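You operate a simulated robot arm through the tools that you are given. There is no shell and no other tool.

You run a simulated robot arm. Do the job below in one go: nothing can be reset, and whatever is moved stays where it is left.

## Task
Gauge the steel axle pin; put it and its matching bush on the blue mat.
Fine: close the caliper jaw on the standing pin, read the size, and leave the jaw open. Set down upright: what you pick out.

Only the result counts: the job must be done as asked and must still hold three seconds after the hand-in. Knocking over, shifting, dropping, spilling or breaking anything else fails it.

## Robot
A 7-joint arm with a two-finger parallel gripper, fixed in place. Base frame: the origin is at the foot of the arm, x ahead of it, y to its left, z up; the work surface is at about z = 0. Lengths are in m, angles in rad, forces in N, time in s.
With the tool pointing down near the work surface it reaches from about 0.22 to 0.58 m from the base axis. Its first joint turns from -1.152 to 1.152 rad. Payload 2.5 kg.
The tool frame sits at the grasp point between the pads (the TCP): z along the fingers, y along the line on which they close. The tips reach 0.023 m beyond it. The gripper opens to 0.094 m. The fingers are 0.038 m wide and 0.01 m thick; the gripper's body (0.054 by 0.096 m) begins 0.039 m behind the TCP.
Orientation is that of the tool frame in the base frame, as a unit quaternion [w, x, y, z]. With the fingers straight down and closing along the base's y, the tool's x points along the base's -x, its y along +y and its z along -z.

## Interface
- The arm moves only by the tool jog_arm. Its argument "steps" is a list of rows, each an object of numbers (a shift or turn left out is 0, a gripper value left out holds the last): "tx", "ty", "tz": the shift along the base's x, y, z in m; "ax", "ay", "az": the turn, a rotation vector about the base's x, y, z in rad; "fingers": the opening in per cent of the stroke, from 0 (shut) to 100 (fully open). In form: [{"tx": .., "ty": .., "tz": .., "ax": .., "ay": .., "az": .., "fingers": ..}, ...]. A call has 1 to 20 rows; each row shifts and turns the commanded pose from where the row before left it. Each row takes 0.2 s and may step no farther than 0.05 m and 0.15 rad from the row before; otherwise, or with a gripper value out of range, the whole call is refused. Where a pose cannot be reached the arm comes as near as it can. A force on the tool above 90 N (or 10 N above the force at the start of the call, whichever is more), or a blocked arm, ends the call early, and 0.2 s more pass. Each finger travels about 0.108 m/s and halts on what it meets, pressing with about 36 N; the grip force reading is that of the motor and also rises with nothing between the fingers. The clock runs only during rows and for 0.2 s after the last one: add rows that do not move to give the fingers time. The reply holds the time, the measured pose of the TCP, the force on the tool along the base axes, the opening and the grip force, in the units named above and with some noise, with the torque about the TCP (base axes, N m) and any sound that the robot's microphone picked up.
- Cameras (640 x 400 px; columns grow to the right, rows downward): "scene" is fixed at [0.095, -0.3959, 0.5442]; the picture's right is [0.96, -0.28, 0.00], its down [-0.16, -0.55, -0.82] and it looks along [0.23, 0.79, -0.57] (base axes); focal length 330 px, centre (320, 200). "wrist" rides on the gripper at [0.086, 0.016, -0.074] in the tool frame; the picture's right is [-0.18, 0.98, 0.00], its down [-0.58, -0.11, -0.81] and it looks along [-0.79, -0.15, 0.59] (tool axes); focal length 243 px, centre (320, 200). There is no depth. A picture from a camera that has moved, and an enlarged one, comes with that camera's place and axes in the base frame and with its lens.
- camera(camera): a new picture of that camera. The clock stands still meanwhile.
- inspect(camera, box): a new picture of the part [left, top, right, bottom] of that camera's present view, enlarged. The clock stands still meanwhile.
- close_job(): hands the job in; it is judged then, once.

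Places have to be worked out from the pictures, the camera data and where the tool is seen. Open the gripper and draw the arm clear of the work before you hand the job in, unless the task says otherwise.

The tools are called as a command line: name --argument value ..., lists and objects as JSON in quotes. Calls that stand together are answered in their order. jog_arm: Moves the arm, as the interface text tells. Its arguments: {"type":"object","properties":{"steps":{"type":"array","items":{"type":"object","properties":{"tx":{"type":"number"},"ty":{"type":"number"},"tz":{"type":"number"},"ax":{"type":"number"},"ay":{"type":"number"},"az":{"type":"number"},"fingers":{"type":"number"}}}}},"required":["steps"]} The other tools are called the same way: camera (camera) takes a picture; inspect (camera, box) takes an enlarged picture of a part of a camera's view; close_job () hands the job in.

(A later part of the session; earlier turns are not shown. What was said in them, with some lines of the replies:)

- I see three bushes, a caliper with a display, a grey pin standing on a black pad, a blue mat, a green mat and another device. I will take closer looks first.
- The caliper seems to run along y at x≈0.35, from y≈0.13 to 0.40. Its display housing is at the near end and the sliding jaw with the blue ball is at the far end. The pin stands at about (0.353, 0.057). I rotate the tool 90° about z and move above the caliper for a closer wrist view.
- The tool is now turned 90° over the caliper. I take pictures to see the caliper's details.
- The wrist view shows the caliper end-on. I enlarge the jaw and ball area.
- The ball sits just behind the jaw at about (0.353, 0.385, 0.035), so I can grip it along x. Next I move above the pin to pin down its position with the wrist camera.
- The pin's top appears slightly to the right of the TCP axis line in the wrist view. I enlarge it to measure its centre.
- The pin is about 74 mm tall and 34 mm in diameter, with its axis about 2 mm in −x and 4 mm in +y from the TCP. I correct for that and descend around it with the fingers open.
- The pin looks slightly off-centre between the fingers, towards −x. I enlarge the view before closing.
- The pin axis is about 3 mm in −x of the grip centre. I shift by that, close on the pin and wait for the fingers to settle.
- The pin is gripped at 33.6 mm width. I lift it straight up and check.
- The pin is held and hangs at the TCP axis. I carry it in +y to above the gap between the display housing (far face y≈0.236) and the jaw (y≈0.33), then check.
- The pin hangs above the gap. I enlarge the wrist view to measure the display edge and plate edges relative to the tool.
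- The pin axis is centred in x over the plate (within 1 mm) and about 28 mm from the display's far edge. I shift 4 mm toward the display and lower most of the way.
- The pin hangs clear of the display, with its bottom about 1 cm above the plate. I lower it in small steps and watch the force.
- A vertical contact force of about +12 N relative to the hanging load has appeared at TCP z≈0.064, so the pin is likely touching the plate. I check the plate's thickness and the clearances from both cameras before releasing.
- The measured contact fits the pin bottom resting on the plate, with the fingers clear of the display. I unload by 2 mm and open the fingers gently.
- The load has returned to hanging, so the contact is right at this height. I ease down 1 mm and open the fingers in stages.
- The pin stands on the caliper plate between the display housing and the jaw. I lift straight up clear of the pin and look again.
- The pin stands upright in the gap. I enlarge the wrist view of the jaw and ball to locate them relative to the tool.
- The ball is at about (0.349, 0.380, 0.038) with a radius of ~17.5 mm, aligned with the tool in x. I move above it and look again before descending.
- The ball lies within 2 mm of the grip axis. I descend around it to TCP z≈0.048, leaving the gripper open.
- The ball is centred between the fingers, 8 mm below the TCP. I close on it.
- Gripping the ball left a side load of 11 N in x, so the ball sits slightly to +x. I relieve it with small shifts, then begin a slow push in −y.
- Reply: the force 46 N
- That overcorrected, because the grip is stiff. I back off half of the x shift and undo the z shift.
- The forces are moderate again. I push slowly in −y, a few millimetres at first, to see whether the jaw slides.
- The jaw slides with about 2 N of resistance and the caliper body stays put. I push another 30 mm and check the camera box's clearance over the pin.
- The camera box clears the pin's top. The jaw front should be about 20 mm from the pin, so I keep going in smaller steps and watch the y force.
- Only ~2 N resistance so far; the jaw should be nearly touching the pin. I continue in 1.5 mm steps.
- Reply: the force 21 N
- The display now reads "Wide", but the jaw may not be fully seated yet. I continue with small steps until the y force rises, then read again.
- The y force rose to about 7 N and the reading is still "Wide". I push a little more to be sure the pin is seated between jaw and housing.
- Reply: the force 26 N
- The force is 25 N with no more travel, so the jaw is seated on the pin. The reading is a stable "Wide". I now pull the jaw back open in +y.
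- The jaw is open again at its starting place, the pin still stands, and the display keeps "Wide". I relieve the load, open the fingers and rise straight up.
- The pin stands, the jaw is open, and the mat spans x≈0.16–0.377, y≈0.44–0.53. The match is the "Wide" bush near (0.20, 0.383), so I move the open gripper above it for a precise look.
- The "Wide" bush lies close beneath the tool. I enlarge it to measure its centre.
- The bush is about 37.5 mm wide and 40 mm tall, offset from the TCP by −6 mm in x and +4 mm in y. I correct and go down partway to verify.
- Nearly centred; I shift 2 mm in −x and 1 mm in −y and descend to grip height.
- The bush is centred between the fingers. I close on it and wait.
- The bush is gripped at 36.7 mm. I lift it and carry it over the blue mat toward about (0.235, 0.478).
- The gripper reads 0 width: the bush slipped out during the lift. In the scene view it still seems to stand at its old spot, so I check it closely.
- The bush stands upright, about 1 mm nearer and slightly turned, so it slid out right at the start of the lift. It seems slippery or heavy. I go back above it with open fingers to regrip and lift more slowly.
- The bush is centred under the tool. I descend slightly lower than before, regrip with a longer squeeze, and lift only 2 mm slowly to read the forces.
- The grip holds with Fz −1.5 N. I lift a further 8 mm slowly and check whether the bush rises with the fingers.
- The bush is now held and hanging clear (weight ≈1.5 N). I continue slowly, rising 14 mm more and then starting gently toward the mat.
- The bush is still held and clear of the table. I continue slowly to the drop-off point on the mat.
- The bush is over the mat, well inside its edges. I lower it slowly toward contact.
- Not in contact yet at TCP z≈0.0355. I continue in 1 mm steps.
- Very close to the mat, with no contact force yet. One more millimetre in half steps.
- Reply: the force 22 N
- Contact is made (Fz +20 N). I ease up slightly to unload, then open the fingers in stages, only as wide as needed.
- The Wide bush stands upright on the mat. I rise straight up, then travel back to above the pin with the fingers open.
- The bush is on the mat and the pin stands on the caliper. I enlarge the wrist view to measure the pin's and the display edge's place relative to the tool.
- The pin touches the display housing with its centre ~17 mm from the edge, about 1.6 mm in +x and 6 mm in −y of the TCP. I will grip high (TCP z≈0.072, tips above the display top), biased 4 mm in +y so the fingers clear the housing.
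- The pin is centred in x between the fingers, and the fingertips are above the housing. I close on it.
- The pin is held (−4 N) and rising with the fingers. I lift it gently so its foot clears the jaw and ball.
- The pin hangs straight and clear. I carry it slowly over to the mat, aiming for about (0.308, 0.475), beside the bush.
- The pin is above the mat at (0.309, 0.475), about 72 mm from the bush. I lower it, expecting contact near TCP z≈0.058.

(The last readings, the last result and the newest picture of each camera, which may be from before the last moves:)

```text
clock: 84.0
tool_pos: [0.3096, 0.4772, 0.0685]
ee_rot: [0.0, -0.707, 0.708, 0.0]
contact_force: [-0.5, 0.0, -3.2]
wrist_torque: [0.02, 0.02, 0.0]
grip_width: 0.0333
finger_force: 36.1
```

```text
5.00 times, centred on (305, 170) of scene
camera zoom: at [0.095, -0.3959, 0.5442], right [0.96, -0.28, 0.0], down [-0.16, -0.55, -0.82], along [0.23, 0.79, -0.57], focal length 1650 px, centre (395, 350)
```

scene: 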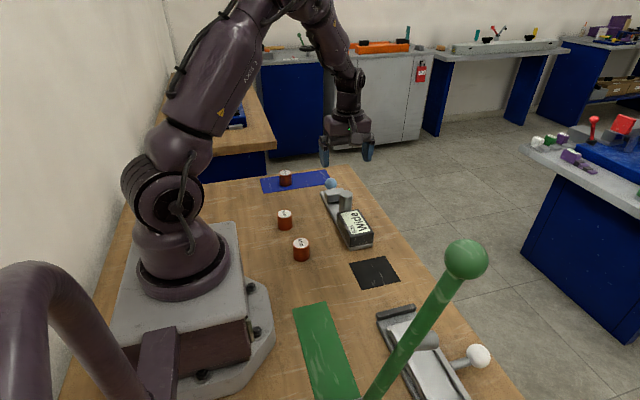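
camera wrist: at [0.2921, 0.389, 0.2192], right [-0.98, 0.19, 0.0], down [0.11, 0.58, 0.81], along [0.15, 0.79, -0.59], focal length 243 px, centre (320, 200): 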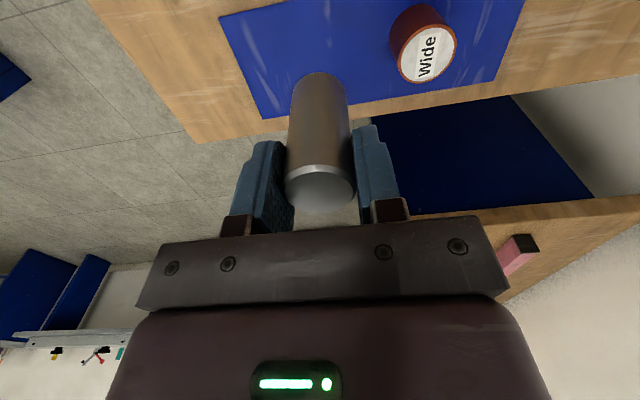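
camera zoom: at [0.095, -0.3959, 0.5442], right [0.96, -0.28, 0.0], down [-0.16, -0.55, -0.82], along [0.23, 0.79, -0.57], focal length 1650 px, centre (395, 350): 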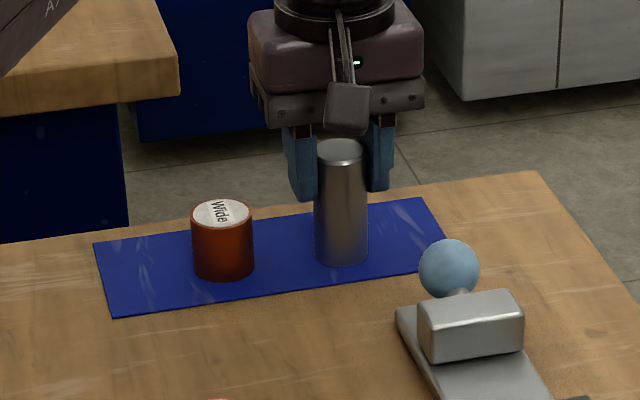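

The pin is still hanging about 1 cm above the mat. I continue in small steps while watching the force.

jog_arm --steps '[{"tz": -0.002}, {"tz": -0.002}, {"tz": -0.0015}, {"tz": -0.0015}, {}]'

inspect --camera "scene" --box '[290, 140, 340, 190]'

```text
clock: 85.2
tool_pos: [0.311, 0.4783, 0.0632]
ee_rot: [0.004, -0.706, 0.708, 0.001]
contact_force: [4.3, 5.2, 19.0]
wrist_torque: [0.22, -0.22, -0.03]
grip_width: 0.0336
finger_force: 35.6
```

```text
8.00 times, centred on (315, 165) of scene
camera zoom: at [0.095, -0.396, 0.5441], right [0.96, -0.28, 0.0], down [-0.16, -0.55, -0.82], along [0.23, 0.79, -0.57], focal length 2640 px, centre (360, 480)
```

zoom: 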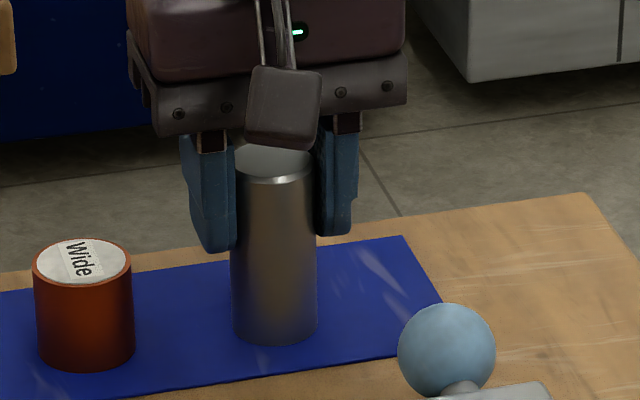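

Contact with the mat is made (Fz +19 N). I ease up to unload before releasing.

jog_arm --steps '[{"tz": 0.001}, {"tz": 0.0008}, {}]'

```text
clock: 86.0
tool_pos: [0.3087, 0.4751, 0.0622]
ee_rot: [0.0, -0.706, 0.708, -0.001]
contact_force: [4.8, 2.6, 7.3]
wrist_torque: [0.39, -0.24, -0.04]
grip_width: 0.0333
finger_force: 36.1
```

Still pressing lightly (+7 N). I ease up another millimetre, then open the fingers in stages.

jog_arm --steps '[{"tz": 0.0007}, {"tz": 0.0003}, {}]'

```text
clock: 86.8
tool_pos: [0.3075, 0.4765, 0.0619]
ee_rot: [0.002, 0.707, -0.707, 0.001]
contact_force: [-0.3, 0.5, -4.0]
wrist_torque: [0.01, -0.01, -0.02]
grip_width: 0.0333
finger_force: 35.8
```

The pin now just hangs at the contact height. I lower 0.7 mm to touch and open the fingers in stages.

jog_arm --steps '[{"tz": -0.0007}, {}, {"fingers": 38}, {"fingers": 42}, {"fingers": 50}, {"fingers": 60}, {}]'

inspect --camera "scene" --box '[260, 130, 350, 210]'

camera --camera "wrist"

```text
clock: 88.4
tool_pos: [0.3091, 0.4763, 0.063]
ee_rot: [0.0, -0.707, 0.708, 0.0]
contact_force: [0.2, 0.0, -0.8]
wrist_torque: [0.0, 0.01, 0.01]
grip_width: 0.0564
finger_force: 0.0
```

```text
5.00 times, centred on (305, 170) of scene
camera zoom: at [0.095, -0.3959, 0.5442], right [0.96, -0.28, 0.0], down [-0.16, -0.55, -0.82], along [0.23, 0.79, -0.57], focal length 1650 px, centre (395, 350)
```

zoom: 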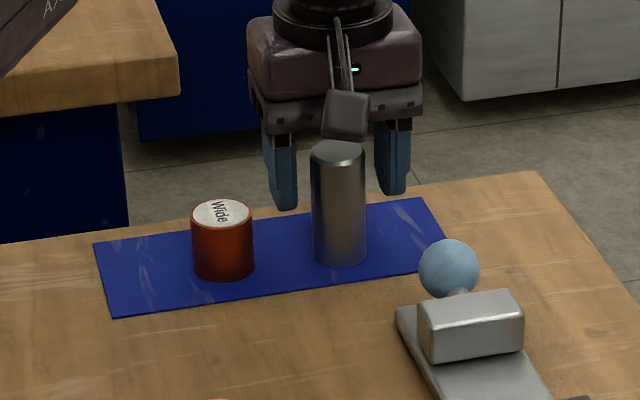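

```text
taken
camera wrist: at [0.2914, 0.3893, 0.1395], right [-0.98, 0.19, 0.0], down [0.11, 0.58, 0.81], along [0.15, 0.79, -0.59], focal length 243 px, centre (320, 200)
```

wrist: 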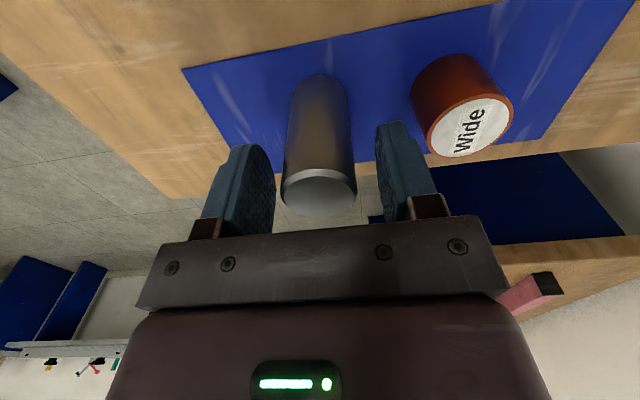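

The pin stands upright on the mat beside the Wide bush. I rise straight up, open fully once clear, and draw back.

jog_arm --steps '[{"tz": 0.005}, {"tz": 0.015}, {"tz": 0.025}, {"tz": 0.03}, {"tz": 0.035}, {"tz": 0.035}, {"tz": 0.03, "fingers": 100}, {"tx": -0.015, "ty": -0.035}, {"tx": -0.015, "ty": -0.035}, {"tx": -0.015, "ty": -0.035}, {"tx": -0.015, "ty": -0.035}, {"tx": -0.015, "ty": -0.035}, {}, {}]'

camera --camera "scene"

inspect --camera "scene" --box '[250, 150, 400, 270]'

camera --camera "wrist"

```text
clock: 91.4
tool_pos: [0.2343, 0.3003, 0.2373]
ee_rot: [0.0, -0.707, 0.707, -0.001]
contact_force: [-0.4, -0.9, 0.7]
wrist_torque: [-0.01, 0.0, 0.02]
grip_width: 0.0941
finger_force: 0.0
```

```text
taken
```

scene: 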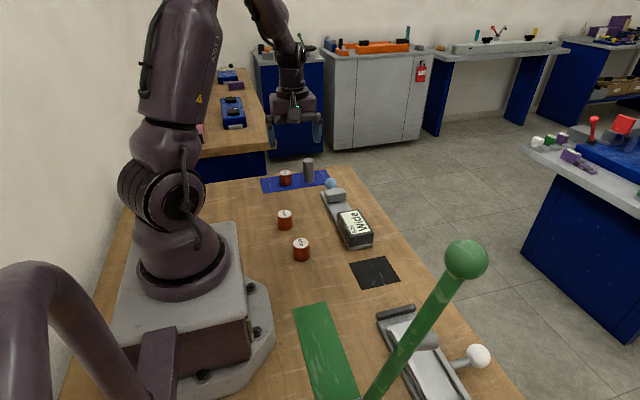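

```text
3.33 times, centred on (325, 210) of scene
camera zoom: at [0.095, -0.3959, 0.5442], right [0.96, -0.28, 0.0], down [-0.16, -0.55, -0.82], along [0.23, 0.79, -0.57], focal length 1100 px, centre (303, 167)
```

zoom: 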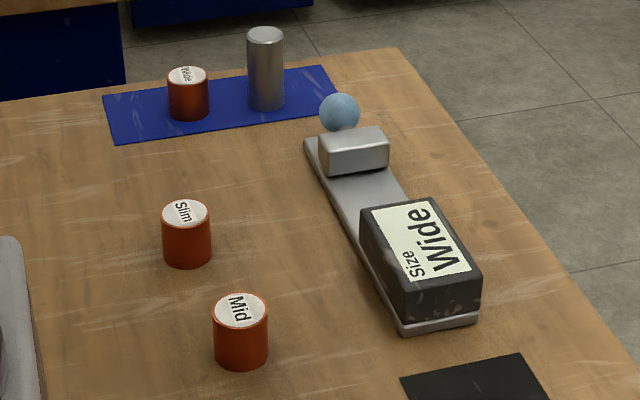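

```text
taken
camera wrist: at [0.2168, 0.2131, 0.3134], right [-0.98, 0.19, 0.0], down [0.11, 0.58, 0.81], along [0.15, 0.79, -0.59], focal length 243 px, centre (320, 200)
```

wrist: 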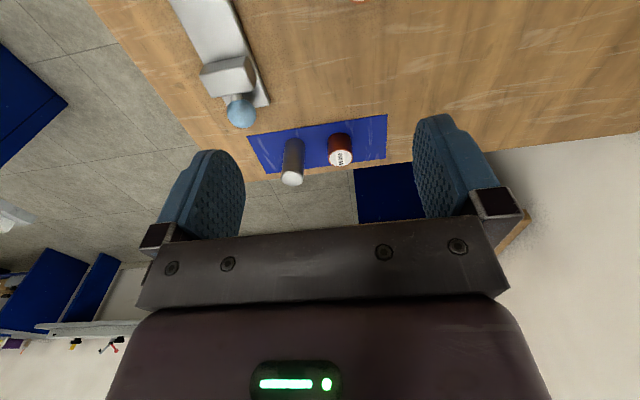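

Both the pin and the Wide bush stand upright on the blue mat. The jaw is open with the reading "Wide", Slim and Mid are untouched, and the gripper is open and clear. I hand the job in.

close_job

```text
The job is handed in.
```

The caliper read **Wide** with its jaw closed firmly on the standing pin. The pin and the Wide bush now stand upright on the blue mat, about 7 cm apart.

- **Caliper:** I pulled the jaw back to about 2 mm short of where it started. The display still shows "Wide".
- **Slip:** the Wide bush slid out of the gripper on the first lift. It stayed upright within about 1 mm of its spot, and a slower second lift held.
- **Everything else:** in the last pictures the Slim and Mid bushes look unmoved. The gripper is open and the arm is drawn clear.

The hand-in was accepted, but it didn't report a result.
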